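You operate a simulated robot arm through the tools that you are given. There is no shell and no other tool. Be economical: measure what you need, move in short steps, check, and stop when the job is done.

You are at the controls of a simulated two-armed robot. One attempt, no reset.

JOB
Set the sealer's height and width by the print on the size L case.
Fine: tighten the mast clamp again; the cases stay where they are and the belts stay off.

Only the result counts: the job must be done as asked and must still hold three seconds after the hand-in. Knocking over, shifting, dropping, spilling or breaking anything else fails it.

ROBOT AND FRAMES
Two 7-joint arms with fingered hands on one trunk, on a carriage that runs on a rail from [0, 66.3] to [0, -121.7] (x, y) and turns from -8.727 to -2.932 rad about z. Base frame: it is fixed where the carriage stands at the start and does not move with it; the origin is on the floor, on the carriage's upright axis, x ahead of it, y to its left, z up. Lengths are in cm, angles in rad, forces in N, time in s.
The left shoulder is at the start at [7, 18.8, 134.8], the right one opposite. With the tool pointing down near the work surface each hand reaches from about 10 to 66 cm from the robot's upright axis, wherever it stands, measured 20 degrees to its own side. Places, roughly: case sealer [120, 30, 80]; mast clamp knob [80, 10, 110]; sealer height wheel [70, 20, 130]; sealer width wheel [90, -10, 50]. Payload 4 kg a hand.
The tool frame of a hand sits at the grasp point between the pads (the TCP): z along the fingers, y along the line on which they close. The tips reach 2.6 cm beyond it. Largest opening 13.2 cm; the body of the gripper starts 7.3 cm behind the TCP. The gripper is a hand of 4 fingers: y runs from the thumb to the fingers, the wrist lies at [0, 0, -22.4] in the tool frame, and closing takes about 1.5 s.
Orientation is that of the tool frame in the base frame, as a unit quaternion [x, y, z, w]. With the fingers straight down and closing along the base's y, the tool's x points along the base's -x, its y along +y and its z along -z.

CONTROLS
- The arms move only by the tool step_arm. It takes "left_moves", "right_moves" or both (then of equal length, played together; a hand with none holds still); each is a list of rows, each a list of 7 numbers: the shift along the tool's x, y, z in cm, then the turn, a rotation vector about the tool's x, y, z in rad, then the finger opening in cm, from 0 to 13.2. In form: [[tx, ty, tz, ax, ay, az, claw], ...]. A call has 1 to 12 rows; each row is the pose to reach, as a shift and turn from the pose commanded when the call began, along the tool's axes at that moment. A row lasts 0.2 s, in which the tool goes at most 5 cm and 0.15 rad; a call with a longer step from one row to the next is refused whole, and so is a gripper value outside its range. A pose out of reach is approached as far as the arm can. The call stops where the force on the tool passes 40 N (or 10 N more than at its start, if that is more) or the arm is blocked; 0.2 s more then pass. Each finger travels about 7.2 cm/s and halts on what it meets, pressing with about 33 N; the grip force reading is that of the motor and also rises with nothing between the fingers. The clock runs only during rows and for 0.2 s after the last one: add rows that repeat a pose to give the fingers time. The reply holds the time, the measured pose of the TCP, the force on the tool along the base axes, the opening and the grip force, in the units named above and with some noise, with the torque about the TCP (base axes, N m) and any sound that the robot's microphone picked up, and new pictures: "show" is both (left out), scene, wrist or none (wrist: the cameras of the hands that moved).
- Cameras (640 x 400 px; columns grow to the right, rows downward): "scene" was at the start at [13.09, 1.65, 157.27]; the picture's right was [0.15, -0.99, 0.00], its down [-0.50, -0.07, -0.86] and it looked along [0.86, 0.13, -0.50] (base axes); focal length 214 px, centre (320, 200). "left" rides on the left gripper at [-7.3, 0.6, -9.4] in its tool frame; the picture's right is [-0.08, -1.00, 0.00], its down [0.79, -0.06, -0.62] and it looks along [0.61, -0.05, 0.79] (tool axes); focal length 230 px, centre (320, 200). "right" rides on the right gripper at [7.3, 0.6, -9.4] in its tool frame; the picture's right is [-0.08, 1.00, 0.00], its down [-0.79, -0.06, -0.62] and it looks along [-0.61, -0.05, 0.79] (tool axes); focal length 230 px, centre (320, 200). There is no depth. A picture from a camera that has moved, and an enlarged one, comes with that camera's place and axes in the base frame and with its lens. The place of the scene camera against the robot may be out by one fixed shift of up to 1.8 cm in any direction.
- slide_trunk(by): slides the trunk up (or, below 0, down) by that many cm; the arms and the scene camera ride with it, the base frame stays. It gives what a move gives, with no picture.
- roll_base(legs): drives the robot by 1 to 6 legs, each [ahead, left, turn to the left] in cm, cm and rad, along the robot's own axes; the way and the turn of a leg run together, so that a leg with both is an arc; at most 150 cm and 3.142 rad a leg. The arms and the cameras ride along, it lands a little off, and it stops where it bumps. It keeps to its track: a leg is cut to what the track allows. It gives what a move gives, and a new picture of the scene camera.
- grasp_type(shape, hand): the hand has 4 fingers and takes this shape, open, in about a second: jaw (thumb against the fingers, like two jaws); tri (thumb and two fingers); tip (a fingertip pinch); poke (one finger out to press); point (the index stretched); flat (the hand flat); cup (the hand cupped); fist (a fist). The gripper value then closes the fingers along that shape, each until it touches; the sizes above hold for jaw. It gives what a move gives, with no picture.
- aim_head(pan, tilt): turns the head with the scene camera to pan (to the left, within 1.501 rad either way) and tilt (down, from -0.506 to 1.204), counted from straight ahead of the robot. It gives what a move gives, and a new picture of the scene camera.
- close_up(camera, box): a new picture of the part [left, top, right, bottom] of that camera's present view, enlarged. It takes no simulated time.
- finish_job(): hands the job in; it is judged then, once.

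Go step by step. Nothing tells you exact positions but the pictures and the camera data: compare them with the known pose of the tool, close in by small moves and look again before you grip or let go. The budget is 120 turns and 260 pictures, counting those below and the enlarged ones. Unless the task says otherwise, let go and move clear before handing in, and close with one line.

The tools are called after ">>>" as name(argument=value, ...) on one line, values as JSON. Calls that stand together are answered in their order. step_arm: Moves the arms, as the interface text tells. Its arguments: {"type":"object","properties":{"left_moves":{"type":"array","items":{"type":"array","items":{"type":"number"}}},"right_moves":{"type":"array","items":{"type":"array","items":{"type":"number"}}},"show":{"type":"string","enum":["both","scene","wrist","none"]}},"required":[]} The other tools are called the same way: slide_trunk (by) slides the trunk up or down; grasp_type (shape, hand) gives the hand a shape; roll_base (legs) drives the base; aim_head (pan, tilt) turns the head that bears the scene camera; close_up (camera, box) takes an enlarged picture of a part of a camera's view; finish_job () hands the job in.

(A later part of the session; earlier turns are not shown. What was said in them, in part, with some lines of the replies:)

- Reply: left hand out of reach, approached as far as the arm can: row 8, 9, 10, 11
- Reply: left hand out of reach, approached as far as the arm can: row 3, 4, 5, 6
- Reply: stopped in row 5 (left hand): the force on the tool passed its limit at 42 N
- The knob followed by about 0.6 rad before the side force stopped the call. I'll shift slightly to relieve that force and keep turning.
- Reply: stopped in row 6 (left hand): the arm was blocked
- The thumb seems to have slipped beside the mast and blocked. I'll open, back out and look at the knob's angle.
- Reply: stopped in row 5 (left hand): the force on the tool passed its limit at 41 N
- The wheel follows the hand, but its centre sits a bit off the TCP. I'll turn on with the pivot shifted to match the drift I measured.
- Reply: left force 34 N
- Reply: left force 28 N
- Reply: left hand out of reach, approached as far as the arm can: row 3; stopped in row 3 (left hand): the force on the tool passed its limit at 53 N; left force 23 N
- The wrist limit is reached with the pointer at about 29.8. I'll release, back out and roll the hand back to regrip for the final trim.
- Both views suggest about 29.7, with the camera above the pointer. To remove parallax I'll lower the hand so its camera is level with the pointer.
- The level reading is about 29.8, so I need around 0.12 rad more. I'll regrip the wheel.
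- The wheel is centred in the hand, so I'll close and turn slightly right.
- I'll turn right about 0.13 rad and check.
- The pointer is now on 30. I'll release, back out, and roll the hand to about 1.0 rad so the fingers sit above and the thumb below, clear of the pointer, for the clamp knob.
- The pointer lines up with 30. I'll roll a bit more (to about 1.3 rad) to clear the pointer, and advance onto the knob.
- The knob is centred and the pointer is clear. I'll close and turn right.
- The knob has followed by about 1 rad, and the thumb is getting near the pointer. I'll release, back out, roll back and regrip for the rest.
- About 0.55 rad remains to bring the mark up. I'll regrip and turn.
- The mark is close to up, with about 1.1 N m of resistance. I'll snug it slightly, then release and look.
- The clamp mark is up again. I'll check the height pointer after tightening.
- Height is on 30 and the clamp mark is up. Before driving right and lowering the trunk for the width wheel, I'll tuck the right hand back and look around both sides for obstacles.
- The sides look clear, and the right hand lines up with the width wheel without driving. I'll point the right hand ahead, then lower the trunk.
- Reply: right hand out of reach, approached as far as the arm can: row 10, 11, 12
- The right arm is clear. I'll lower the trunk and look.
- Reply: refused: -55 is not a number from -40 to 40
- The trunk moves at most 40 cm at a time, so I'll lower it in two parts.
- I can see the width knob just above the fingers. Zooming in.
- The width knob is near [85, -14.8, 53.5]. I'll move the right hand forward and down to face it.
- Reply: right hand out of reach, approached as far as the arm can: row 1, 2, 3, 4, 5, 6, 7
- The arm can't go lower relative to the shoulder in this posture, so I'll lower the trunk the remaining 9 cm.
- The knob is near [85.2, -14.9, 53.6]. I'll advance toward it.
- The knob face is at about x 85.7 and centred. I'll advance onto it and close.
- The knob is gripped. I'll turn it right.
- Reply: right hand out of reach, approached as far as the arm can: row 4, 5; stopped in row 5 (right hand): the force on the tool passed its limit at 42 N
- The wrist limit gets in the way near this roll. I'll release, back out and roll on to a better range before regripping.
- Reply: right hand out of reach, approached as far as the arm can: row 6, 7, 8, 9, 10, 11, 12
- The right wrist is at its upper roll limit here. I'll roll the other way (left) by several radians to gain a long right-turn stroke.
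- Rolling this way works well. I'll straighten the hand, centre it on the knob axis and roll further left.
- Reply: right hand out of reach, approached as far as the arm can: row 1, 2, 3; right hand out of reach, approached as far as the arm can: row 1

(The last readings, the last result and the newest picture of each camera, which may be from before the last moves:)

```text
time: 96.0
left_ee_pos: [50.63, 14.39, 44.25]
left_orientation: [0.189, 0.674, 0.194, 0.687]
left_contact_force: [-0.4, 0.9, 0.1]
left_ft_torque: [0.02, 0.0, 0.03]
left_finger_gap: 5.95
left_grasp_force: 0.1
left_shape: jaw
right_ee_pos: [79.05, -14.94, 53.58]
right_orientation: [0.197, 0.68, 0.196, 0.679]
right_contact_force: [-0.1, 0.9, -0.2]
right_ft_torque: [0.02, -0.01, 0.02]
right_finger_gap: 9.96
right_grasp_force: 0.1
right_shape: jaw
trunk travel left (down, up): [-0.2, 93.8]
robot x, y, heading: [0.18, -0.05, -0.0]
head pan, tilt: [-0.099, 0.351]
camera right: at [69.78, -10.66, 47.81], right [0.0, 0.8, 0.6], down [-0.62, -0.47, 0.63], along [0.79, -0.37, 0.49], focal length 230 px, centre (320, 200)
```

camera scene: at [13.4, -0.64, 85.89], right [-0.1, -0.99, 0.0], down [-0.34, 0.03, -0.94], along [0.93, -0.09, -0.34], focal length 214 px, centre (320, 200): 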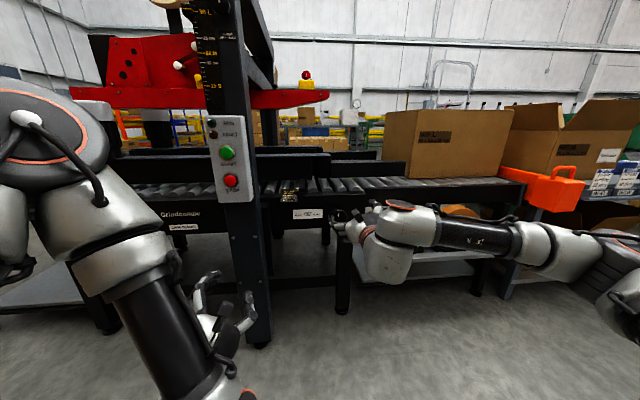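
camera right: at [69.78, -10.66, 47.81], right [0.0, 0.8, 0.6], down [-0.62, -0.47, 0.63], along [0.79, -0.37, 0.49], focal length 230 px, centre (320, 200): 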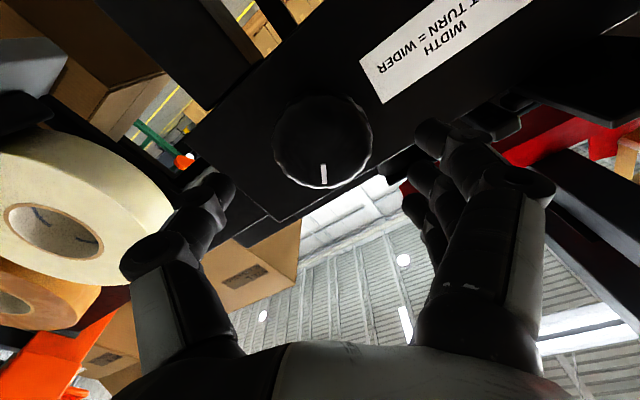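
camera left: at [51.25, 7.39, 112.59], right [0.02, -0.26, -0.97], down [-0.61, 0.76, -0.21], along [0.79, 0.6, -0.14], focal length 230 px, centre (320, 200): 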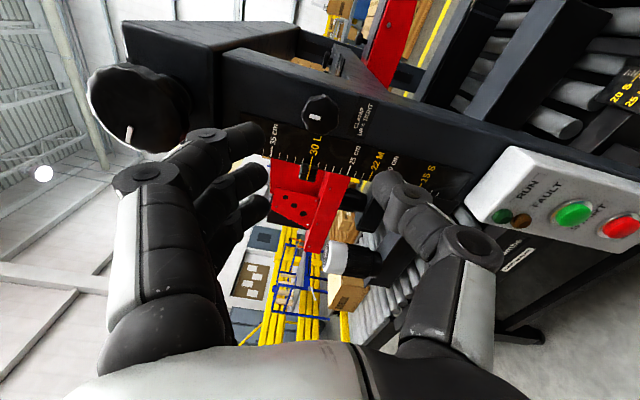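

The hand is centred on the knob axis at a roll equivalent to -5.7 rad. I'll advance and grip.

>>> step_arm(right_moves=[[0, 0, 3, 0, 0, 0, 10], [0, 0, 5.5, 0, 0, 0, 10], [0, 0, 7.3, 0, 0, 0, 10], [0, 0, 7.3, 0, 0, 0, 9], [0, 0, 7.3, 0, 0, 0, 7], [0, 0, 7.3, 0, 0, 0, 5], [0, 0, 7.3, 0, 0, 0, 3], [0, 0, 7.3, 0, 0, 0, 3], [0, 0, 7.3, 0, 0, 0, 3]], show="none")

>>> step_arm(right_moves=[[0, 0, 0, 0, 0, 0.14, 3], [0, 0, 0, 0, 0, 0.28, 3], [0, 0, 0, 0, 0, 0.42, 3], [0, 0, 0, 0, 0, 0.56, 3], [0, 0, 0, 0, 0, 0.7, 3], [0, 0, 0, 0, 0, 0.84, 3]], show="wrist")

>>> close_up(camera="scene", box=[262, 155, 326, 195])

```text
time: 98.0
left_ee_pos: [50.69, 14.37, 44.39]
left_orientation: [0.19, 0.674, 0.194, 0.687]
left_contact_force: [0.0, 0.4, 0.2]
left_ft_torque: [0.0, 0.02, -0.03]
left_finger_gap: 5.95
left_grasp_force: 0.1
left_shape: jaw
right_ee_pos: [86.41, -14.9, 53.64]
right_orientation: [0.197, 0.68, 0.196, 0.679]
right_contact_force: [9.1, -0.1, 1.0]
right_ft_torque: [-0.01, -0.07, 0.08]
right_finger_gap: 4.04
right_grasp_force: 32.9
right_shape: jaw
trunk travel left (down, up): [-0.2, 93.8]
robot x, y, heading: [-0.31, -0.4, -0.0]
head pan, tilt: [-0.099, 0.351]
```

```text
time: 99.4
left_ee_pos: [50.62, 14.29, 44.31]
left_orientation: [0.189, 0.674, 0.195, 0.687]
left_contact_force: [-0.7, 0.4, 0.2]
left_ft_torque: [-0.02, -0.01, 0.0]
left_finger_gap: 5.94
left_grasp_force: 0.0
left_shape: jaw
right_ee_pos: [86.46, -15.04, 53.31]
right_orientation: [0.458, 0.54, 0.457, 0.538]
right_contact_force: [5.9, -1.9, -4.3]
right_ft_torque: [-0.07, -0.16, 0.07]
right_finger_gap: 4.02
right_grasp_force: 32.7
right_shape: jaw
trunk travel left (down, up): [-0.2, 93.8]
robot x, y, heading: [-0.31, -0.05, 0.001]
head pan, tilt: [-0.099, 0.351]
camera right: at [77.15, -7.72, 52.9], right [0.0, 0.09, 1.0], down [-0.62, -0.78, 0.07], along [0.79, -0.61, 0.05], focal length 230 px, centre (320, 200)
```

right: 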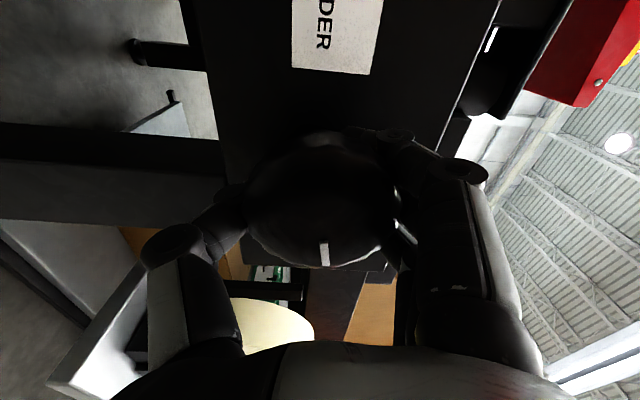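

```text
10.00 times, centred on (294, 175) of scene
camera zoom: at [13.46, -0.66, 76.57], right [-0.1, -0.99, 0.0], down [-0.34, 0.03, -0.94], along [0.93, -0.09, -0.34], focal length 2145 px, centre (580, 450)
```

zoom: 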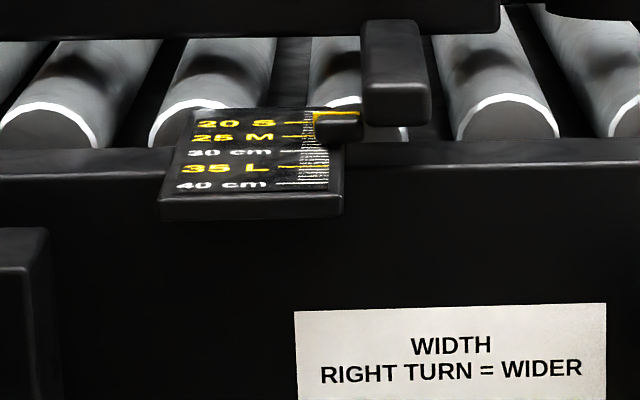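

It turns smoothly, so I'll continue.

>>> step_arm(right_moves=[[0, 0, 0, 0, 0, 0.14, 3], [0, 0, 0, 0, 0, 0.28, 3], [0, 0, 0, 0, 0, 0.42, 3], [0, 0, 0, 0, 0, 0.56, 3], [0, 0, 0, 0, 0, 0.7, 3], [0, 0, 0, 0, 0, 0.84, 3], [0, 0, 0, 0, 0, 0.98, 3], [0, 0, 0, 0, 0, 1.12, 3], [0, 0, 0, 0, 0, 1.26, 3], [0, 0, 0, 0, 0, 1.4, 3], [0, 0, 0, 0, 0, 1.54, 3], [0, 0, 0, 0, 0, 1.68, 3]], show="none")

>>> close_up(camera="scene", box=[262, 155, 326, 195])

```text
time: 102.0
left_ee_pos: [50.84, 14.52, 44.25]
left_orientation: [0.189, 0.675, 0.195, 0.686]
left_contact_force: [0.0, 0.3, -0.1]
left_ft_torque: [-0.01, 0.0, 0.03]
left_finger_gap: 5.96
left_grasp_force: 0.1
left_shape: jaw
right_ee_pos: [86.47, -14.71, 53.22]
right_orientation: [0.709, 0.021, 0.705, 0.018]
right_contact_force: [5.9, 14.7, -14.2]
right_ft_torque: [-0.11, -0.1, -0.09]
right_finger_gap: 4.08
right_grasp_force: 32.7
right_shape: jaw
trunk travel left (down, up): [-0.2, 93.8]
robot x, y, heading: [0.12, 0.24, -0.002]
head pan, tilt: [-0.099, 0.351]
```

```text
10.00 times, centred on (294, 175) of scene
camera zoom: at [13.56, -0.58, 76.55], right [-0.1, -0.99, 0.0], down [-0.34, 0.03, -0.94], along [0.93, -0.09, -0.35], focal length 2145 px, centre (580, 450)
```

zoom: 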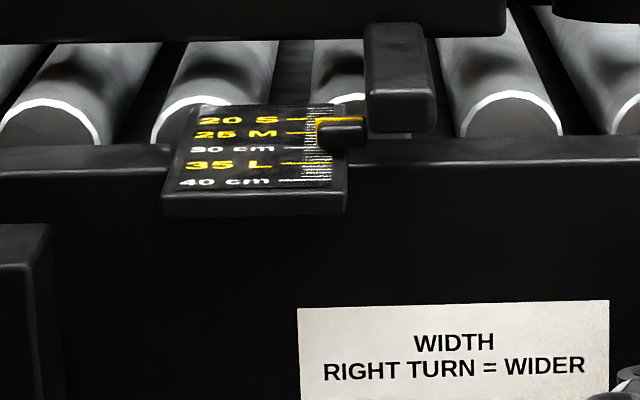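

The width pointer is around 30 now. I'll relieve the side load and continue.

>>> step_arm(right_moves=[[-0.1, -0.1, 0, 0, 0, 0.14, 3], [-0.2, -0.2, 0, 0, 0, 0.28, 3], [-0.2, -0.2, 0, 0, 0, 0.42, 3], [-0.2, -0.2, 0, 0, 0, 0.56, 3], [-0.2, -0.2, 0, 0, 0, 0.7, 3], [-0.2, -0.2, 0, 0, 0, 0.84, 3], [-0.2, -0.2, 0, 0, 0, 0.98, 3], [-0.2, -0.2, 0, 0, 0, 1.12, 3], [-0.2, -0.2, 0, 0, 0, 1.26, 3], [-0.2, -0.2, 0, 0, 0, 1.4, 3], [-0.2, -0.2, 0, 0, 0, 1.54, 3], [-0.2, -0.2, 0, 0, 0, 1.68, 3]], show="wrist")

>>> close_up(camera="scene", box=[262, 155, 326, 195])

```text
time: 104.6
left_ee_pos: [50.71, 14.34, 44.35]
left_orientation: [0.189, 0.675, 0.193, 0.687]
left_contact_force: [-0.5, -0.7, -0.7]
left_ft_torque: [0.02, -0.03, 0.0]
left_finger_gap: 5.94
left_grasp_force: 0.2
left_shape: jaw
right_ee_pos: [86.32, -14.54, 53.48]
right_orientation: [-0.486, 0.513, -0.486, 0.513]
right_contact_force: [17.4, 25.8, 7.6]
right_ft_torque: [-0.05, -0.1, -0.09]
right_finger_gap: 4.1
right_grasp_force: 32.6
right_shape: jaw
trunk travel left (down, up): [-0.2, 93.8]
robot x, y, heading: [-0.12, 0.02, -0.003]
head pan, tilt: [-0.099, 0.351]
camera right: at [77.14, -21.9, 52.64], right [0.0, 0.13, -0.99], down [-0.62, 0.78, 0.1], along [0.79, 0.61, 0.08], focal length 230 px, centre (320, 200)
```

right: 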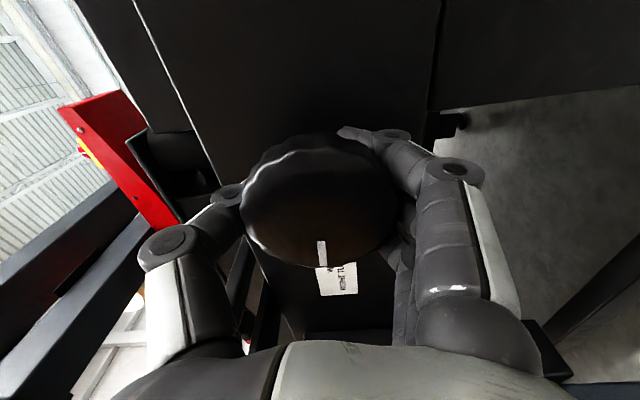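

```text
10.00 times, centred on (294, 175) of scene
camera zoom: at [13.41, -0.51, 76.59], right [-0.1, -0.99, 0.0], down [-0.34, 0.03, -0.94], along [0.93, -0.1, -0.34], focal length 2145 px, centre (580, 450)
```

zoom: 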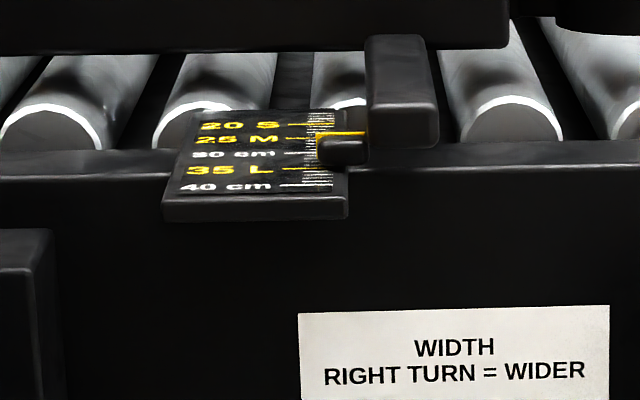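

About 1.5 rad should remain. I'll turn 1.12 more and stay clear of the wrist limit.

>>> step_arm(right_moves=[[-0.2, -0.05, 0.1, 0, 0, 0.14, 3], [-0.4, -0.1, 0.2, 0, 0, 0.28, 3], [-0.4, -0.1, 0.2, 0, 0, 0.42, 3], [-0.4, -0.1, 0.2, 0, 0, 0.56, 3], [-0.4, -0.1, 0.2, 0, 0, 0.7, 3], [-0.4, -0.1, 0.2, 0, 0, 0.84, 3], [-0.4, -0.1, 0.2, 0, 0, 0.98, 3], [-0.4, -0.1, 0.2, 0, 0, 1.12, 3]], show="none")

>>> close_up(camera="scene", box=[276, 160, 316, 185])

```text
time: 106.4
left_ee_pos: [50.55, 14.26, 44.5]
left_orientation: [0.191, 0.673, 0.194, 0.688]
left_contact_force: [-0.6, -0.2, 0.3]
left_ft_torque: [-0.01, -0.02, 0.04]
left_finger_gap: 5.93
left_grasp_force: 0.0
left_shape: jaw
right_ee_pos: [86.61, -14.62, 53.63]
right_orientation: [-0.138, 0.693, -0.142, 0.693]
right_contact_force: [-11.0, -9.7, 10.8]
right_ft_torque: [-0.04, 0.11, 0.24]
right_finger_gap: 4.09
right_grasp_force: 33.2
right_shape: jaw
trunk travel left (down, up): [-0.2, 93.8]
robot x, y, heading: [-0.21, 0.36, -0.0]
head pan, tilt: [-0.099, 0.351]
```

```text
16.00 times, centred on (296, 172) of scene
camera zoom: at [13.26, -0.7, 76.62], right [-0.1, -0.99, 0.0], down [-0.34, 0.04, -0.94], along [0.94, -0.1, -0.34], focal length 3432 px, centre (704, 640)
```

zoom: 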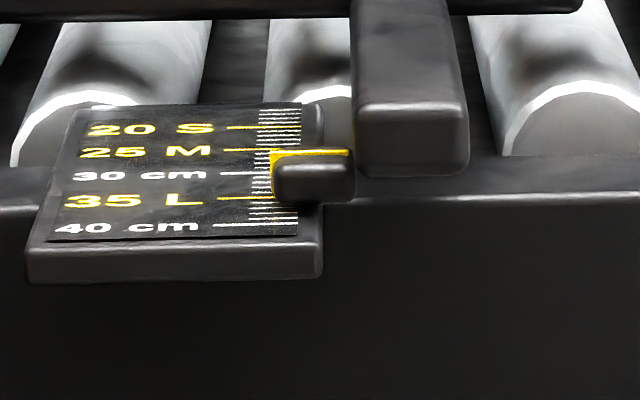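

I need a view from above for an accurate reading. I'll release, back well out and raise the trunk to look down on the scale.

>>> step_arm(right_moves=[[0, 0, 0, 0, 0, 0, 5], [0, 0, 0, 0, 0, 0, 7], [0, 0, 0, 0, 0, 0, 9], [0, 0, 0, 0, 0, 0, 10], [0, 0, -3, 0, 0, 0, 10], [0, 0, -7, 0, 0, 0, 10], [0, 0, -11, 0, 0, 0, 10], [0, 0, -15, 0, 0, 0, 10], [0, 0, -19, 0, 0, 0, 10], [0, 0, -19, 0, 0, 0, 10]], show="none")

>>> slide_trunk(by=40)

>>> slide_trunk(by=40)

>>> aim_head(pan=0, tilt=0.85)

```text
time: 108.6
left_ee_pos: [50.61, 14.35, 44.42]
left_orientation: [0.189, 0.674, 0.194, 0.687]
left_contact_force: [0.7, 0.8, 0.3]
left_ft_torque: [0.0, 0.01, 0.0]
left_finger_gap: 5.91
left_grasp_force: 0.0
left_shape: jaw
right_ee_pos: [67.62, -14.31, 53.48]
right_orientation: [-0.139, 0.694, -0.141, 0.693]
right_contact_force: [0.0, -0.1, -0.8]
right_ft_torque: [0.0, -0.01, 0.01]
right_finger_gap: 9.96
right_grasp_force: 0.0
right_shape: jaw
trunk travel left (down, up): [-0.2, 93.8]
robot x, y, heading: [-0.18, 0.23, 0.002]
head pan, tilt: [-0.099, 0.351]
```

```text
time: 112.5
left_ee_pos: [50.63, 14.31, 84.31]
left_orientation: [0.19, 0.674, 0.194, 0.687]
left_contact_force: [-0.3, 0.3, -0.7]
left_ft_torque: [-0.01, 0.03, 0.0]
left_finger_gap: 5.93
left_grasp_force: 0.1
left_shape: jaw
right_ee_pos: [67.67, -14.28, 93.46]
right_orientation: [-0.138, 0.694, -0.14, 0.692]
right_contact_force: [-0.1, -0.2, -0.2]
right_ft_torque: [-0.01, 0.0, -0.01]
right_finger_gap: 9.97
right_grasp_force: 0.0
right_shape: jaw
trunk travel left (down, up): [-40.2, 53.8]
robot x, y, heading: [0.05, 0.17, 0.003]
head pan, tilt: [-0.099, 0.351]
```

```text
time: 116.3
left_ee_pos: [50.66, 14.31, 124.51]
left_orientation: [0.191, 0.674, 0.194, 0.687]
left_contact_force: [0.7, -0.4, -0.2]
left_ft_torque: [0.0, 0.01, -0.01]
left_finger_gap: 5.92
left_grasp_force: 0.1
left_shape: jaw
right_ee_pos: [67.64, -14.32, 133.49]
right_orientation: [-0.14, 0.694, -0.14, 0.692]
right_contact_force: [0.4, -0.1, 0.1]
right_ft_torque: [0.01, -0.02, 0.01]
right_finger_gap: 9.97
right_grasp_force: 0.1
right_shape: jaw
trunk travel left (down, up): [-80.2, 13.8]
robot x, y, heading: [0.32, -0.42, -0.001]
head pan, tilt: [-0.099, 0.351]
```

```text
time: 117.2
left_ee_pos: [50.66, 14.38, 124.32]
left_orientation: [0.189, 0.674, 0.195, 0.687]
left_contact_force: [0.1, -1.0, 0.3]
left_ft_torque: [0.01, 0.0, 0.03]
left_finger_gap: 5.96
left_grasp_force: 0.0
left_shape: jaw
right_ee_pos: [67.65, -14.29, 133.51]
right_orientation: [-0.14, 0.694, -0.14, 0.692]
right_contact_force: [-0.7, -0.3, -0.2]
right_ft_torque: [0.0, 0.0, 0.01]
right_finger_gap: 9.96
right_grasp_force: 0.1
right_shape: jaw
trunk travel left (down, up): [-80.2, 13.8]
robot x, y, heading: [-0.14, -0.11, -0.001]
head pan, tilt: [0.0, 0.85]
camera scene: at [11.96, 0.28, 152.23], right [0.0, -1.0, 0.0], down [-0.75, 0.0, -0.66], along [0.66, 0.0, -0.75], focal length 214 px, centre (320, 200)
```

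scene: 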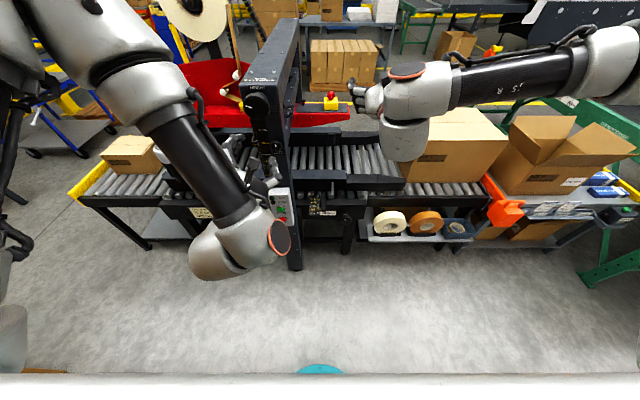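

>>> close_up(camera="scene", box=[300, 189, 340, 214])

>>> close_up(camera="scene", box=[240, 120, 320, 170])

```text
16.00 times, centred on (320, 202) of scene
camera zoom: at [11.96, 0.28, 152.23], right [0.0, -1.0, 0.0], down [-0.75, 0.0, -0.66], along [0.66, 0.0, -0.75], focal length 3432 px, centre (320, 176)
```

zoom: 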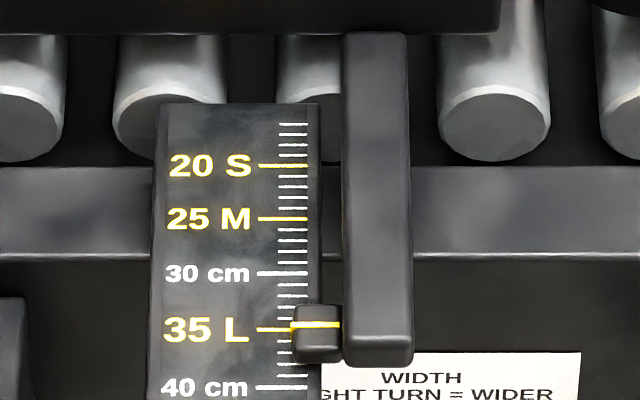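

```text
8.00 times, centred on (280, 145) of scene
camera zoom: at [11.96, 0.28, 152.23], right [0.0, -1.0, 0.0], down [-0.75, 0.0, -0.66], along [0.66, 0.0, -0.75], focal length 1716 px, centre (640, 640)
```

zoom: 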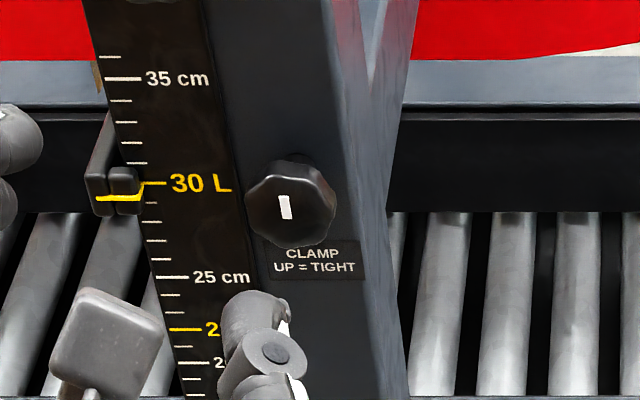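

From above, the apparent reading is 34.6, but the pointer stands above the plate, so I need a parallax check. I'll take a second view from 40 cm lower.

>>> slide_trunk(by=-40)

>>> aim_head(pan=0, tilt=0.55)

>>> close_up(camera="scene", box=[300, 189, 340, 214])

```text
time: 121.0
left_ee_pos: [50.63, 14.36, 84.47]
left_orientation: [0.19, 0.674, 0.194, 0.687]
left_contact_force: [0.2, 0.4, 0.4]
left_ft_torque: [-0.03, -0.03, 0.02]
left_finger_gap: 5.95
left_grasp_force: 0.2
left_shape: jaw
right_ee_pos: [67.69, -14.34, 93.57]
right_orientation: [-0.14, 0.694, -0.14, 0.692]
right_contact_force: [0.0, 0.2, -0.4]
right_ft_torque: [0.01, -0.01, -0.01]
right_finger_gap: 9.94
right_grasp_force: 0.0
right_shape: jaw
trunk travel left (down, up): [-40.2, 53.8]
robot x, y, heading: [-0.07, 0.09, 0.003]
head pan, tilt: [0.0, 0.85]
```

```text
time: 121.8
left_ee_pos: [50.64, 14.26, 84.41]
left_orientation: [0.19, 0.674, 0.194, 0.687]
left_contact_force: [0.4, 0.3, 0.4]
left_ft_torque: [0.0, 0.02, 0.03]
left_finger_gap: 5.95
left_grasp_force: 0.0
left_shape: jaw
right_ee_pos: [67.66, -14.36, 93.55]
right_orientation: [-0.14, 0.694, -0.14, 0.692]
right_contact_force: [-0.8, -1.1, -1.1]
right_ft_torque: [0.01, -0.03, -0.01]
right_finger_gap: 9.98
right_grasp_force: 0.2
right_shape: jaw
trunk travel left (down, up): [-40.2, 53.8]
robot x, y, heading: [-0.43, 0.19, -0.002]
head pan, tilt: [0.0, 0.55]
camera scene: at [13.12, 0.28, 114.75], right [0.0, -1.0, 0.0], down [-0.52, 0.0, -0.85], along [0.85, 0.0, -0.52], focal length 214 px, centre (320, 200)
```

scene: 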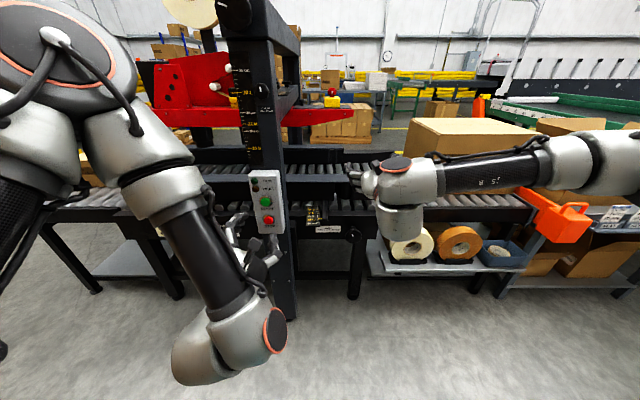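

```text
16.00 times, centred on (320, 202) of scene
camera zoom: at [13.12, 0.28, 114.75], right [0.0, -1.0, 0.0], down [-0.52, 0.0, -0.85], along [0.85, 0.0, -0.52], focal length 3432 px, centre (320, 176)
```

zoom: 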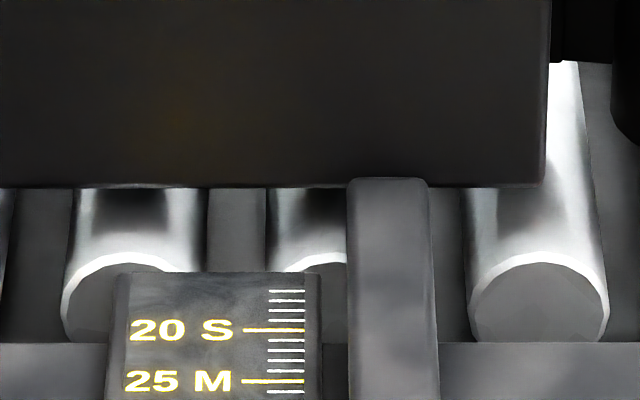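

>>> close_up(camera="scene", box=[300, 202, 340, 227])

```text
16.00 times, centred on (320, 214) of scene
camera zoom: at [13.12, 0.28, 114.75], right [0.0, -1.0, 0.0], down [-0.52, 0.0, -0.85], along [0.85, 0.0, -0.52], focal length 3432 px, centre (320, -32)
```

zoom: 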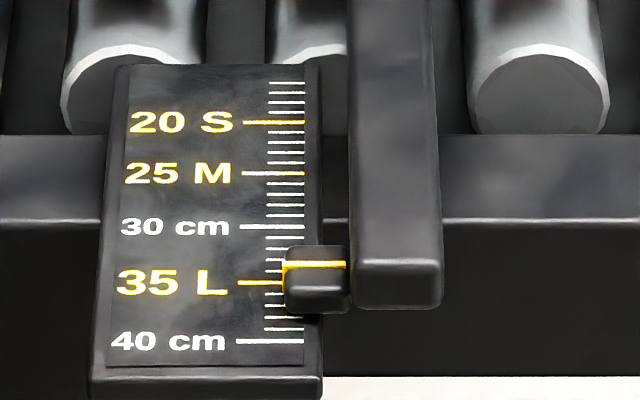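

Two-view geometry suggests the pointer top is about 1.1 cm above the plate and the true width is around 36, an overshoot. I want a closer look, so I'll retract the right hand and bring the left wrist camera over the scale.

>>> step_arm(right_moves=[[0.5, -1.2, -4, 0, 0, 0, 10], [1, -2.4, -8, 0, 0, 0, 10], [1.5, -3.6, -12, 0, 0, 0, 10], [2, -4.6, -15, 0, 0, 0, 10], [2, -4.6, -15, 0, 0, 0, 10]], show="none")

>>> step_arm(left_moves=[[-4.7, -1.1, 0, 0, 0, -0.14, 6], [-9.5, -2.2, 0, 0, 0, -0.28, 6], [-14.3, -3.3, 0.5, 0, 0, -0.42, 6], [-14.3, -3.3, 5, 0, 0, -0.55, 6], [-14.3, -3.3, 9.5, 0, 0, -0.55, 6], [-14.3, -3.3, 14, 0, 0, -0.55, 6], [-14.3, -3.3, 18, 0, 0, -0.55, 6], [-14.3, -3.3, 22, 0, 0, -0.55, 6], [-14.3, -3.3, 24, 0, 0, -0.55, 6], [-14.3, -3.3, 24, 0, 0, -0.55, 6]], show="both")

```text
time: 123.0
left_ee_pos: [50.69, 14.31, 84.51]
left_orientation: [0.19, 0.674, 0.194, 0.687]
left_contact_force: [-0.4, -0.3, -0.3]
left_ft_torque: [-0.02, -0.01, -0.01]
left_finger_gap: 5.96
left_grasp_force: 0.0
left_shape: jaw
right_ee_pos: [54.52, -18.6, 94.26]
right_orientation: [-0.141, 0.694, -0.139, 0.692]
right_contact_force: [-0.2, -0.3, 0.1]
right_ft_torque: [0.01, -0.02, -0.01]
right_finger_gap: 9.96
right_grasp_force: 0.0
right_shape: jaw
right hand out of reach, approached as far as the arm can: row 4, 5
trunk travel left (down, up): [-40.2, 53.8]
robot x, y, heading: [-0.23, 0.04, 0.003]
head pan, tilt: [0.0, 0.55]
```

```text
time: 125.2
left_ee_pos: [74.55, 4.14, 95.34]
left_orientation: [0.001, 0.7, 0.0, 0.714]
left_contact_force: [-0.2, -0.1, 0.1]
left_ft_torque: [-0.01, 0.02, 0.02]
left_finger_gap: 5.95
left_grasp_force: 0.0
left_shape: jaw
right_ee_pos: [54.45, -18.44, 94.23]
right_orientation: [-0.14, 0.694, -0.142, 0.692]
right_contact_force: [0.8, 0.2, -0.4]
right_ft_torque: [-0.02, -0.03, -0.01]
right_finger_gap: 9.98
right_grasp_force: 0.0
right_shape: jaw
trunk travel left (down, up): [-40.2, 53.8]
robot x, y, heading: [-0.02, -0.27, -0.003]
head pan, tilt: [0.0, 0.55]
camera scene: at [13.11, 0.28, 114.76], right [0.0, -1.0, 0.0], down [-0.52, 0.0, -0.85], along [0.85, 0.0, -0.52], focal length 214 px, centre (320, 200)
camera left: at [65.0, 4.7, 102.38], right [0.0, -1.0, 0.08], down [-0.6, -0.06, -0.8], along [0.8, -0.05, -0.6], focal length 230 px, centre (320, 200)
```

scene: 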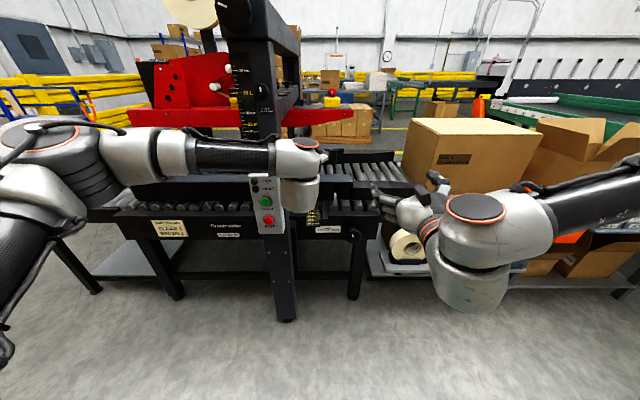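
left: 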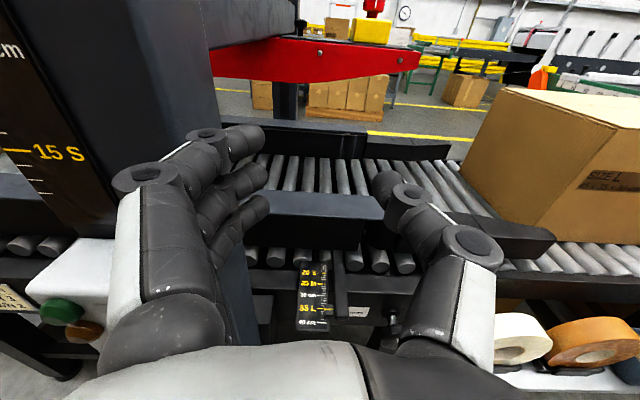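

>>> close_up(camera="left", box=[298, 295, 338, 320])

```text
16.00 times, centred on (318, 308) of left
camera zoom: at [65.0, 4.7, 102.38], right [0.0, -1.0, 0.08], down [-0.6, -0.06, -0.8], along [0.8, -0.05, -0.6], focal length 3681 px, centre (352, -1520)
```

zoom: 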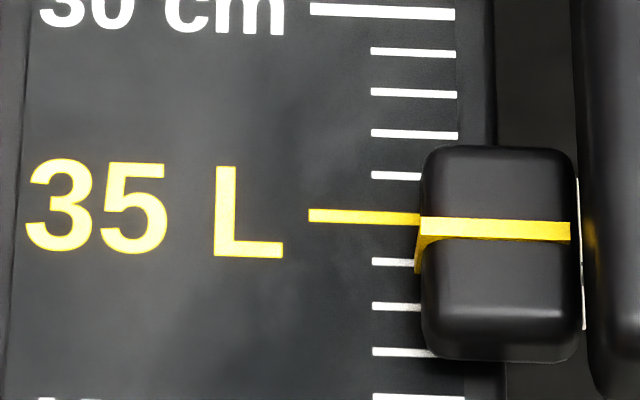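

The near view shows the line a bit past 35. To remove the parallax, I'll pitch the left hand down and forward so its camera looks almost straight down on the pointer.

>>> step_arm(left_moves=[[0, 0, 1.2, 0, 0.1, 0, 6], [0, 0, 2.4, 0, 0.2, 0, 6], [0, 0, 3.6, 0, 0.3, 0, 6], [0, 0, 4.8, 0, 0.4, 0, 6], [0, 0, 6, 0, 0.5, 0, 6], [0, 0, 7.5, 0, 0.6, 0, 6], [0, 0, 7.5, 0, 0.6, 0, 6]], show="wrist")

```text
time: 126.8
left_ee_pos: [81.96, 4.03, 95.47]
left_orientation: [0.0, 0.88, 0.0, 0.474]
left_contact_force: [-0.5, 0.0, 0.0]
left_ft_torque: [-0.01, -0.04, 0.0]
left_finger_gap: 5.97
left_grasp_force: 0.2
left_shape: jaw
right_ee_pos: [54.41, -18.36, 94.25]
right_orientation: [-0.14, 0.694, -0.141, 0.692]
right_contact_force: [-1.0, 0.2, 0.0]
right_ft_torque: [-0.02, 0.01, 0.01]
right_finger_gap: 9.99
right_grasp_force: 0.0
right_shape: jaw
trunk travel left (down, up): [-40.2, 53.8]
robot x, y, heading: [-0.06, -0.02, -0.0]
head pan, tilt: [0.0, 0.55]
camera left: at [78.14, 4.71, 106.71], right [0.04, -1.0, 0.06], down [-0.95, -0.06, -0.32], along [0.32, -0.05, -0.95], focal length 230 px, centre (320, 200)
```

left: 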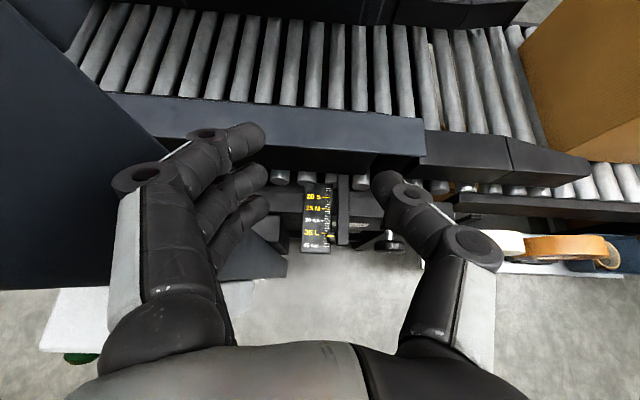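

>>> close_up(camera="left", box=[305, 222, 345, 247])

```text
16.00 times, centred on (325, 234) of left
camera zoom: at [78.14, 4.71, 106.71], right [0.04, -1.0, 0.06], down [-0.95, -0.06, -0.32], along [0.32, -0.05, -0.95], focal length 3681 px, centre (240, -352)
```

zoom: 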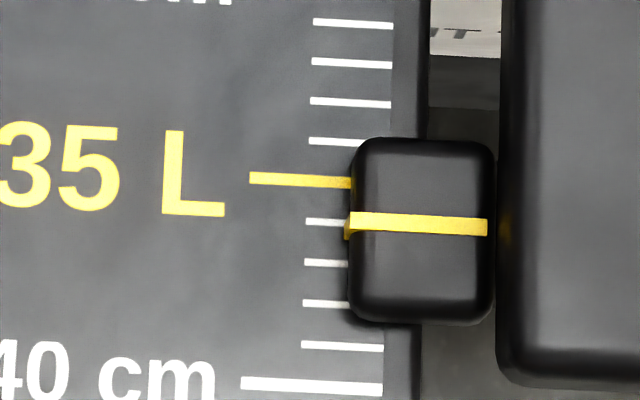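

Seen almost overhead, the true reading is about 36.3. I need to turn back roughly 0.7 rad. I'll retract the left hand, lower the trunk and bring the right hand back to the knob.

>>> step_arm(left_moves=[[2.2, 0, -3.3, 0, -0.1, 0, 6], [4.4, 0, -6.7, 0, -0.2, 0, 6], [6.6, 0, -10, 0, -0.3, 0, 6], [8.8, 0, -13.4, 0, -0.4, 0, 6], [11, 2, -16.7, 0, -0.5, 0, 6], [13.2, 4, -20, 0, -0.6, 0, 6], [15.4, 6, -23.4, 0, -0.6, 0, 6], [17, 8, -26, 0, -0.6, 0, 6], [17, 8, -26, 0, -0.6, 0, 6]], show="none")

>>> slide_trunk(by=-40)

>>> step_arm(right_moves=[[-0.5, 1.2, 4, 0, 0, 0, 10], [-1, 2.4, 8, 0, 0, 0, 10], [-1.5, 3.6, 12, 0, 0, 0, 10], [-1.7, 4, 16, 0, 0, 0, 10], [-1.7, 4, 20, 0, 0, 0, 10], [-1.7, 4, 24, 0, 0, 0, 10], [-1.7, 4, 24, 0, 0, 0, 10]], show="both")

```text
time: 128.8
left_ee_pos: [51.12, 12.09, 95.45]
left_orientation: [0.0, 0.701, 0.0, 0.713]
left_contact_force: [-0.6, 0.0, -0.3]
left_ft_torque: [-0.01, 0.02, 0.0]
left_finger_gap: 5.97
left_grasp_force: 0.0
left_shape: jaw
right_ee_pos: [54.61, -18.17, 94.19]
right_orientation: [-0.14, 0.695, -0.141, 0.692]
right_contact_force: [0.2, 0.2, 0.1]
right_ft_torque: [0.02, 0.01, -0.02]
right_finger_gap: 9.99
right_grasp_force: 0.1
right_shape: jaw
trunk travel left (down, up): [-40.2, 53.8]
robot x, y, heading: [-0.14, -0.06, -0.002]
head pan, tilt: [0.0, 0.55]
```

```text
time: 132.7
left_ee_pos: [51.05, 11.85, 55.49]
left_orientation: [0.0, 0.7, 0.0, 0.714]
left_contact_force: [0.3, -0.2, 0.9]
left_ft_torque: [0.02, -0.02, 0.03]
left_finger_gap: 5.95
left_grasp_force: 0.0
left_shape: jaw
right_ee_pos: [54.56, -18.46, 54.22]
right_orientation: [-0.141, 0.694, -0.14, 0.692]
right_contact_force: [0.3, 0.3, 0.3]
right_ft_torque: [-0.02, 0.01, 0.01]
right_finger_gap: 9.99
right_grasp_force: 0.2
right_shape: jaw
trunk travel left (down, up): [-0.2, 93.8]
robot x, y, heading: [-0.07, 0.31, -0.004]
head pan, tilt: [0.0, 0.55]
```

```text
time: 134.3
left_ee_pos: [51.16, 11.9, 55.52]
left_orientation: [0.0, 0.701, 0.0, 0.713]
left_contact_force: [1.3, 0.0, -0.1]
left_ft_torque: [0.01, 0.02, 0.02]
left_finger_gap: 5.93
left_grasp_force: 0.1
left_shape: jaw
right_ee_pos: [78.7, -13.88, 54.01]
right_orientation: [-0.141, 0.694, -0.141, 0.692]
right_contact_force: [0.1, -0.3, 0.2]
right_ft_torque: [0.04, -0.03, 0.0]
right_finger_gap: 9.99
right_grasp_force: 0.0
right_shape: jaw
trunk travel left (down, up): [-0.2, 93.8]
robot x, y, heading: [0.35, 0.0, -0.003]
head pan, tilt: [0.0, 0.55]
camera scene: at [13.13, 0.28, 74.76], right [0.0, -1.0, 0.0], down [-0.52, 0.0, -0.85], along [0.85, 0.0, -0.52], focal length 214 px, centre (320, 200)
camera right: at [69.38, -16.31, 47.07], right [0.0, 0.95, -0.32], down [-0.61, 0.25, 0.75], along [0.79, 0.19, 0.58], focal length 230 px, centre (320, 200)
```

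scene: 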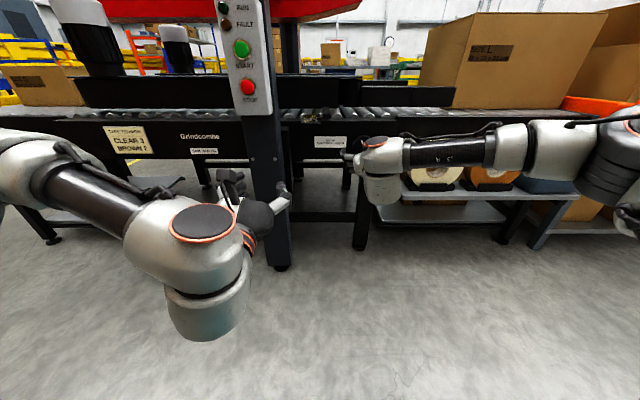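
right: 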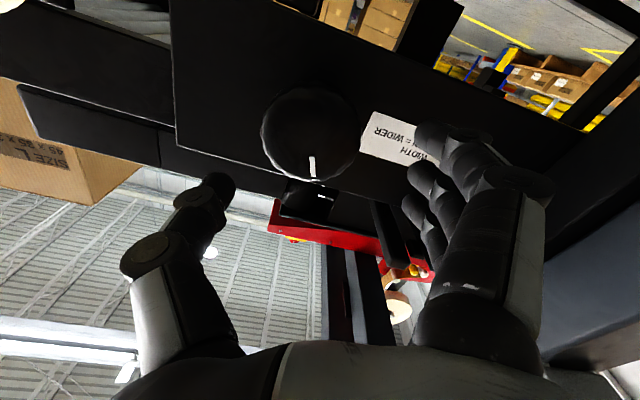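

The knob is ahead. I'll centre the hand, advance, grip, and turn left about 0.62 rad.

>>> step_arm(right_moves=[[0.4, -0.4, 2, 0, 0, 0, 10], [0.8, -0.8, 4, 0, 0, 0, 10], [0.8, -0.8, 6, 0, 0, 0, 10], [0.8, -0.8, 7.7, 0, 0, 0, 10], [0.8, -0.8, 7.7, 0, 0, 0, 8], [0.8, -0.8, 7.7, 0, 0, 0, 6], [0.8, -0.8, 7.7, 0, 0, 0, 4], [0.8, -0.8, 7.7, 0, 0, 0, 3], [0.8, -0.8, 7.7, 0, 0, 0, 3], [0.8, -0.8, 7.7, 0, 0, 0, 3]], show="wrist")

>>> step_arm(right_moves=[[0, 0, 0, 0, 0, -0.12, 3], [0, 0, 0, 0, 0, -0.24, 3], [0, 0, 0, 0, 0, -0.36, 3], [0, 0, 0, 0, 0, -0.48, 3], [0, 0, 0, 0, 0, -0.62, 3], [0, 0, 0, 0, 0, -0.62, 3]], show="wrist")

```text
time: 136.5
left_ee_pos: [51.07, 11.94, 55.5]
left_orientation: [-0.001, 0.701, 0.001, 0.713]
left_contact_force: [0.1, -0.6, -0.4]
left_ft_torque: [-0.01, -0.01, 0.02]
left_finger_gap: 5.95
left_grasp_force: 0.0
left_shape: jaw
right_ee_pos: [86.29, -15.18, 53.62]
right_orientation: [-0.14, 0.694, -0.141, 0.692]
right_contact_force: [11.7, 1.2, 1.5]
right_ft_torque: [0.04, 0.06, 0.11]
right_finger_gap: 4.05
right_grasp_force: 33.1
right_shape: jaw
trunk travel left (down, up): [-0.2, 93.8]
robot x, y, heading: [-0.2, -0.02, 0.001]
head pan, tilt: [0.0, 0.55]
camera right: at [77.04, -17.5, 46.84], right [0.0, 0.95, -0.32], down [-0.61, 0.25, 0.75], along [0.79, 0.19, 0.58], focal length 230 px, centre (320, 200)
```

right: 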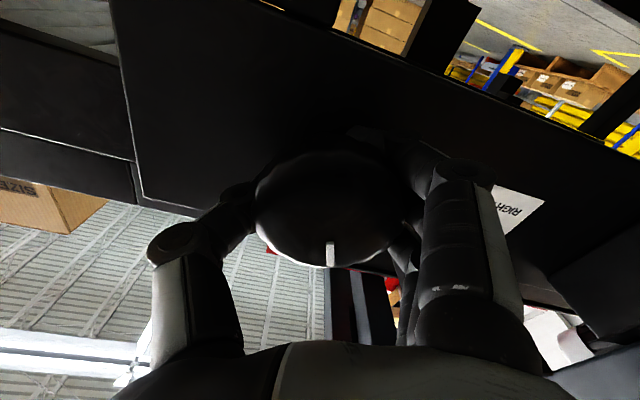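

```text
time: 137.4
left_ee_pos: [51.04, 11.99, 55.4]
left_orientation: [0.0, 0.701, 0.001, 0.713]
left_contact_force: [-0.6, -0.8, -0.4]
left_ft_torque: [-0.01, 0.04, -0.01]
left_finger_gap: 5.97
left_grasp_force: 0.0
left_shape: jaw
right_ee_pos: [86.31, -15.05, 53.8]
right_orientation: [-0.283, 0.648, -0.28, 0.649]
right_contact_force: [19.2, 3.2, 0.8]
right_ft_torque: [0.02, 0.1, 0.05]
right_finger_gap: 4.02
right_grasp_force: 33.2
right_shape: jaw
trunk travel left (down, up): [-0.2, 93.8]
robot x, y, heading: [-0.15, 0.06, 0.004]
head pan, tilt: [0.0, 0.55]
stopped in row 4 (right hand): the force on the tool passed its limit at 41 N (the readings are from after the stop); the commanded pose is now the measured one
camera right: at [77.04, -20.04, 48.51], right [0.0, 0.74, -0.68], down [-0.62, 0.53, 0.58], along [0.79, 0.42, 0.45], focal length 230 px, centre (320, 200)
```

right: 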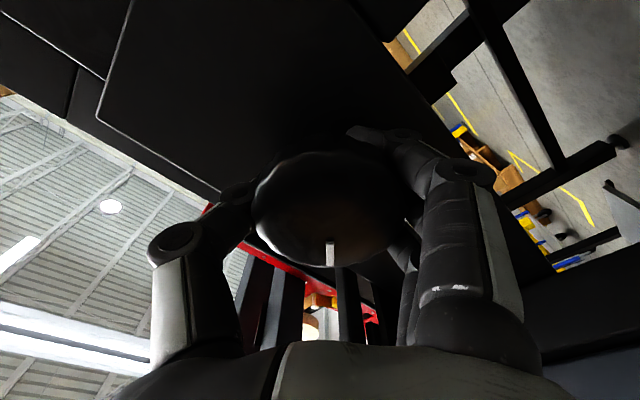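

It turned 0.42 rad. I'll relieve the load and turn another 0.2 rad.

>>> step_arm(right_moves=[[0, 0, 0.25, 0, 0, -0.05, 3], [0, 0, 0.3, 0, 0, -0.12, 3], [0, 0, 0.3, 0, 0, -0.2, 3], [0, 0, 0.3, 0, 0, -0.2, 3]], show="none")

>>> step_arm(right_moves=[[0, 0, 0, 0, 0, 0, 5], [0, 0, 0, 0, 0, 0, 7], [0, 0, 0, 0, 0, 0, 9], [0, 0, 0, 0, 0, 0, 10], [0, 0, -3, 0, 0, 0, 10], [0, 0, -7, 0, 0, 0, 10], [0, 0, -11, 0, 0, 0, 10], [0, 0, -15, 0, 0, 0, 10], [0, 0, -19, 0, 0, 0, 10], [0, 0, -23, 0, 0, 0, 10], [0, 0, -27, 0, 0, 0, 10], [0, 0, -27, 0, 0, 0, 10]], show="none")

>>> slide_trunk(by=40)

```text
time: 138.4
left_ee_pos: [51.08, 11.9, 55.64]
left_orientation: [0.0, 0.701, 0.0, 0.713]
left_contact_force: [-0.3, -0.2, 0.7]
left_ft_torque: [-0.01, -0.01, -0.02]
left_finger_gap: 5.95
left_grasp_force: 0.1
left_shape: jaw
right_ee_pos: [86.4, -15.02, 53.91]
right_orientation: [-0.347, 0.617, -0.344, 0.617]
right_contact_force: [-22.1, 2.3, -3.6]
right_ft_torque: [-0.02, 0.37, 0.23]
right_finger_gap: 4.06
right_grasp_force: 33.7
right_shape: jaw
trunk travel left (down, up): [-0.2, 93.8]
robot x, y, heading: [-0.09, -0.12, 0.001]
head pan, tilt: [0.0, 0.55]
```

```text
time: 141.0
left_ee_pos: [51.04, 11.94, 55.53]
left_orientation: [0.0, 0.7, 0.001, 0.714]
left_contact_force: [0.9, 0.3, 0.1]
left_ft_torque: [0.04, -0.03, 0.04]
left_finger_gap: 5.96
left_grasp_force: 0.1
left_shape: jaw
right_ee_pos: [59.43, -15.01, 53.64]
right_orientation: [-0.345, 0.617, -0.345, 0.617]
right_contact_force: [0.5, -1.0, 0.0]
right_ft_torque: [0.01, 0.01, 0.01]
right_finger_gap: 10.0
right_grasp_force: 0.1
right_shape: jaw
trunk travel left (down, up): [-0.2, 93.8]
robot x, y, heading: [-0.2, 0.44, -0.003]
head pan, tilt: [0.0, 0.55]
```

```text
time: 144.9
left_ee_pos: [51.13, 11.88, 95.46]
left_orientation: [-0.001, 0.7, 0.001, 0.715]
left_contact_force: [-0.4, 0.1, -0.4]
left_ft_torque: [0.03, 0.01, 0.0]
left_finger_gap: 5.95
left_grasp_force: 0.0
left_shape: jaw
right_ee_pos: [59.49, -15.06, 93.64]
right_orientation: [-0.346, 0.617, -0.345, 0.617]
right_contact_force: [-0.5, 0.1, 0.1]
right_ft_torque: [-0.01, -0.01, 0.02]
right_finger_gap: 9.97
right_grasp_force: 0.0
right_shape: jaw
trunk travel left (down, up): [-40.2, 53.8]
robot x, y, heading: [0.12, 0.09, 0.001]
head pan, tilt: [0.0, 0.55]
```

Now I'll bring the left wrist camera directly over the pointer to re-read it.

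>>> step_arm(left_moves=[[0, -4, 1, 0, 0, 0, 6], [0, -8, 3.5, 0, 0, 0, 6], [0, -8, 8, 0, 0, 0, 6], [0, -8, 12, 0, 0, 0, 6], [0, -8, 16, 0, 0.1, 0, 6], [0, -8, 20, 0, 0.22, 0, 6], [0, -8, 24, 0, 0.35, 0, 6], [0, -8, 28, 0, 0.48, 0, 6], [0, -8, 32, 0, 0.61, 0, 6], [0, -8, 35, 0, 0.74, 0, 6], [0, -8, 35, 0, 0.74, 0, 6]], show="wrist")

```text
time: 147.3
left_ee_pos: [86.31, 4.06, 96.16]
left_orientation: [-0.001, 0.912, 0.0, 0.411]
left_contact_force: [0.5, -1.0, -0.1]
left_ft_torque: [0.0, 0.02, -0.01]
left_finger_gap: 5.98
left_grasp_force: 0.1
left_shape: jaw
right_ee_pos: [59.41, -15.07, 93.64]
right_orientation: [-0.346, 0.617, -0.346, 0.617]
right_contact_force: [-1.1, 0.4, -0.2]
right_ft_torque: [-0.01, -0.01, -0.05]
right_finger_gap: 9.99
right_grasp_force: 0.1
right_shape: jaw
trunk travel left (down, up): [-40.2, 53.8]
robot x, y, heading: [-0.18, -0.08, 0.003]
head pan, tilt: [0.0, 0.55]
camera left: at [83.98, 4.7, 107.82], right [0.05, -1.0, 0.06], down [-0.98, -0.06, -0.18], along [0.18, -0.05, -0.98], focal length 230 px, centre (320, 200)
```

left: 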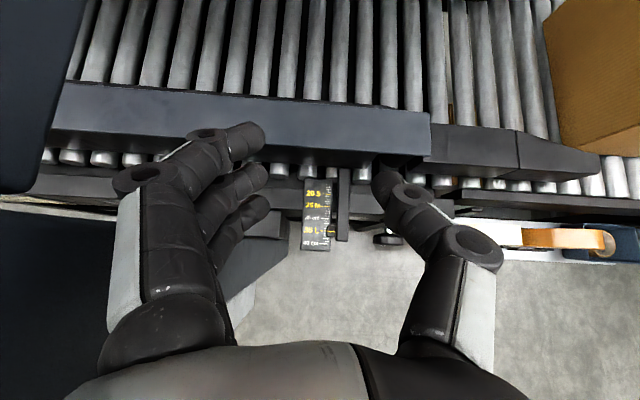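

>>> close_up(camera="left", box=[305, 220, 345, 245])

```text
16.00 times, centred on (325, 232) of left
camera zoom: at [83.98, 4.7, 107.82], right [0.05, -1.0, 0.06], down [-0.98, -0.06, -0.18], along [0.18, -0.05, -0.98], focal length 3681 px, centre (240, -320)
```

zoom: 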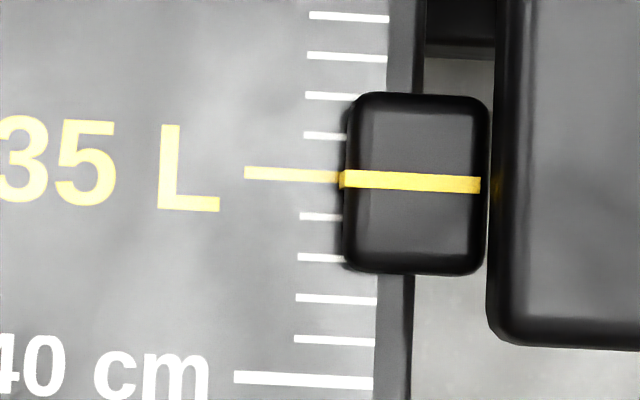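

The pointer now sits on 35 seen from nearly overhead (within about 0.1). I'll retract the left hand clear and do a final check.

>>> step_arm(left_moves=[[2.5, 0, -2.8, 0, -0.1, 0, 6], [5, 0, -5.7, 0, -0.22, 0, 6], [7.5, 0, -8.5, 0, -0.34, 0, 6], [10, 0, -11.4, 0, -0.46, 0, 6], [12.5, 0, -14.3, 0, -0.58, 0, 6], [15, 2, -17.1, 0, -0.7, 0, 6], [17.5, 4, -20, 0, -0.74, 0, 6], [20, 6, -22.8, 0, -0.74, 0, 6], [22, 8, -25, 0, -0.74, 0, 6], [22, 8, -25, 0, -0.74, 0, 6]], show="none")

>>> slide_trunk(by=30)

>>> aim_head(pan=0.1, tilt=0.6)

```text
time: 149.5
left_ee_pos: [52.66, 11.87, 96.15]
left_orientation: [0.0, 0.7, 0.0, 0.714]
left_contact_force: [0.2, -0.3, -0.2]
left_ft_torque: [0.0, -0.02, 0.01]
left_finger_gap: 5.97
left_grasp_force: 0.1
left_shape: jaw
right_ee_pos: [59.45, -15.18, 93.74]
right_orientation: [-0.346, 0.617, -0.345, 0.617]
right_contact_force: [-0.6, -0.8, -0.8]
right_ft_torque: [-0.04, 0.04, -0.01]
right_finger_gap: 9.96
right_grasp_force: 0.3
right_shape: jaw
trunk travel left (down, up): [-40.2, 53.8]
robot x, y, heading: [-0.4, -0.13, 0.003]
head pan, tilt: [0.0, 0.55]
```

```text
time: 152.5
left_ee_pos: [52.75, 12.01, 126.19]
left_orientation: [-0.001, 0.7, 0.001, 0.714]
left_contact_force: [0.3, 0.1, 0.0]
left_ft_torque: [0.0, 0.02, 0.01]
left_finger_gap: 5.95
left_grasp_force: 0.1
left_shape: jaw
right_ee_pos: [59.45, -15.16, 123.69]
right_orientation: [-0.346, 0.617, -0.346, 0.617]
right_contact_force: [0.1, -1.7, 0.5]
right_ft_torque: [0.0, 0.0, 0.01]
right_finger_gap: 9.96
right_grasp_force: 0.1
right_shape: jaw
trunk travel left (down, up): [-70.2, 23.8]
robot x, y, heading: [0.2, 0.04, -0.007]
head pan, tilt: [0.0, 0.55]
```

```text
time: 153.1
left_ee_pos: [52.73, 11.89, 126.08]
left_orientation: [0.0, 0.7, 0.001, 0.715]
left_contact_force: [-0.6, 0.0, -0.8]
left_ft_torque: [-0.01, -0.04, -0.02]
left_finger_gap: 5.96
left_grasp_force: 0.0
left_shape: jaw
right_ee_pos: [59.45, -15.07, 123.75]
right_orientation: [-0.345, 0.617, -0.346, 0.617]
right_contact_force: [1.1, -0.2, -0.2]
right_ft_torque: [-0.03, 0.02, 0.01]
right_finger_gap: 10.0
right_grasp_force: 0.0
right_shape: jaw
trunk travel left (down, up): [-70.2, 23.8]
robot x, y, heading: [0.21, 0.24, 0.002]
head pan, tilt: [0.099, 0.6]
camera scene: at [12.94, 1.17, 144.31], right [0.1, -1.0, 0.0], down [-0.56, -0.06, -0.83], along [0.82, 0.08, -0.56], focal length 214 px, centre (320, 200)
```

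scene: 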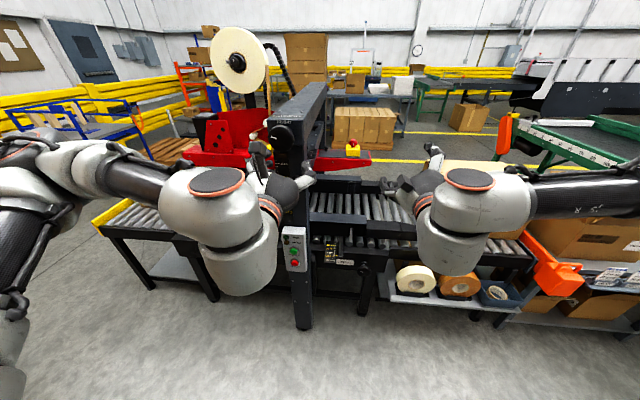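

A last look at the clamp and height from the left wrist camera, and at the control box lamps.

>>> close_up(camera="left", box=[200, 140, 360, 240])

>>> close_up(camera="scene", box=[270, 215, 390, 290])

```text
4.00 times, centred on (280, 190) of left
camera zoom: at [43.16, 12.47, 133.31], right [0.0, -1.0, 0.08], down [-0.6, -0.06, -0.8], along [0.8, -0.05, -0.6], focal length 920 px, centre (480, 240)
```

zoom: 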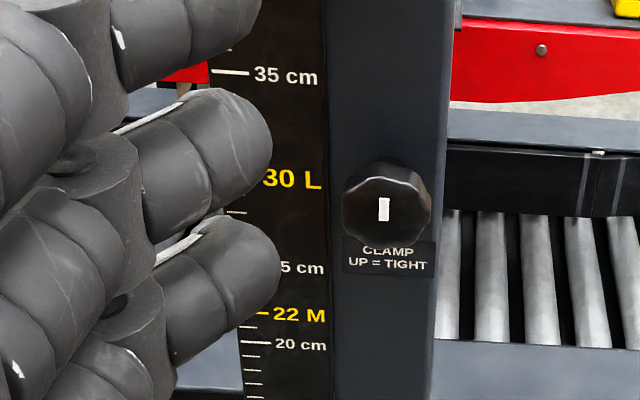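

```text
5.33 times, centred on (330, 252) of scene
camera zoom: at [12.94, 1.17, 144.31], right [0.1, -1.0, 0.0], down [-0.56, -0.06, -0.83], along [0.82, 0.08, -0.56], focal length 1144 px, centre (267, -80)
```

zoom: 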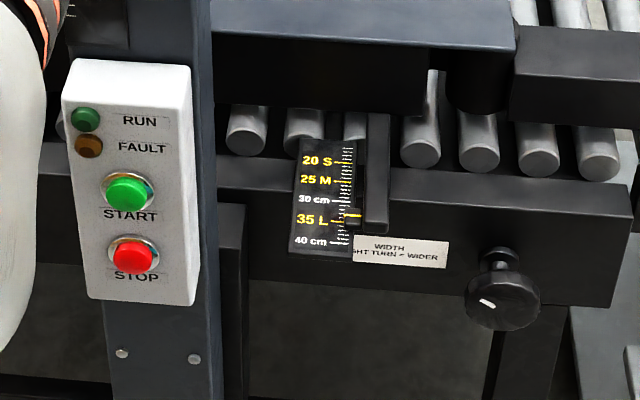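

The clamp mark is up, height is on 30, width is on 35, the RUN lamp is off and both hands are clear. Handing in.

>>> finish_job()

```text
The job is handed in.
```

I set the sealer by the size L print (45 x 35 x 30 cm): the height pointer reads 30 cm and the width pointer 35 cm, to within about 0.15 cm. The mast clamp is tightened again with its mark up, the belts stayed off, and I left the cases where they were.
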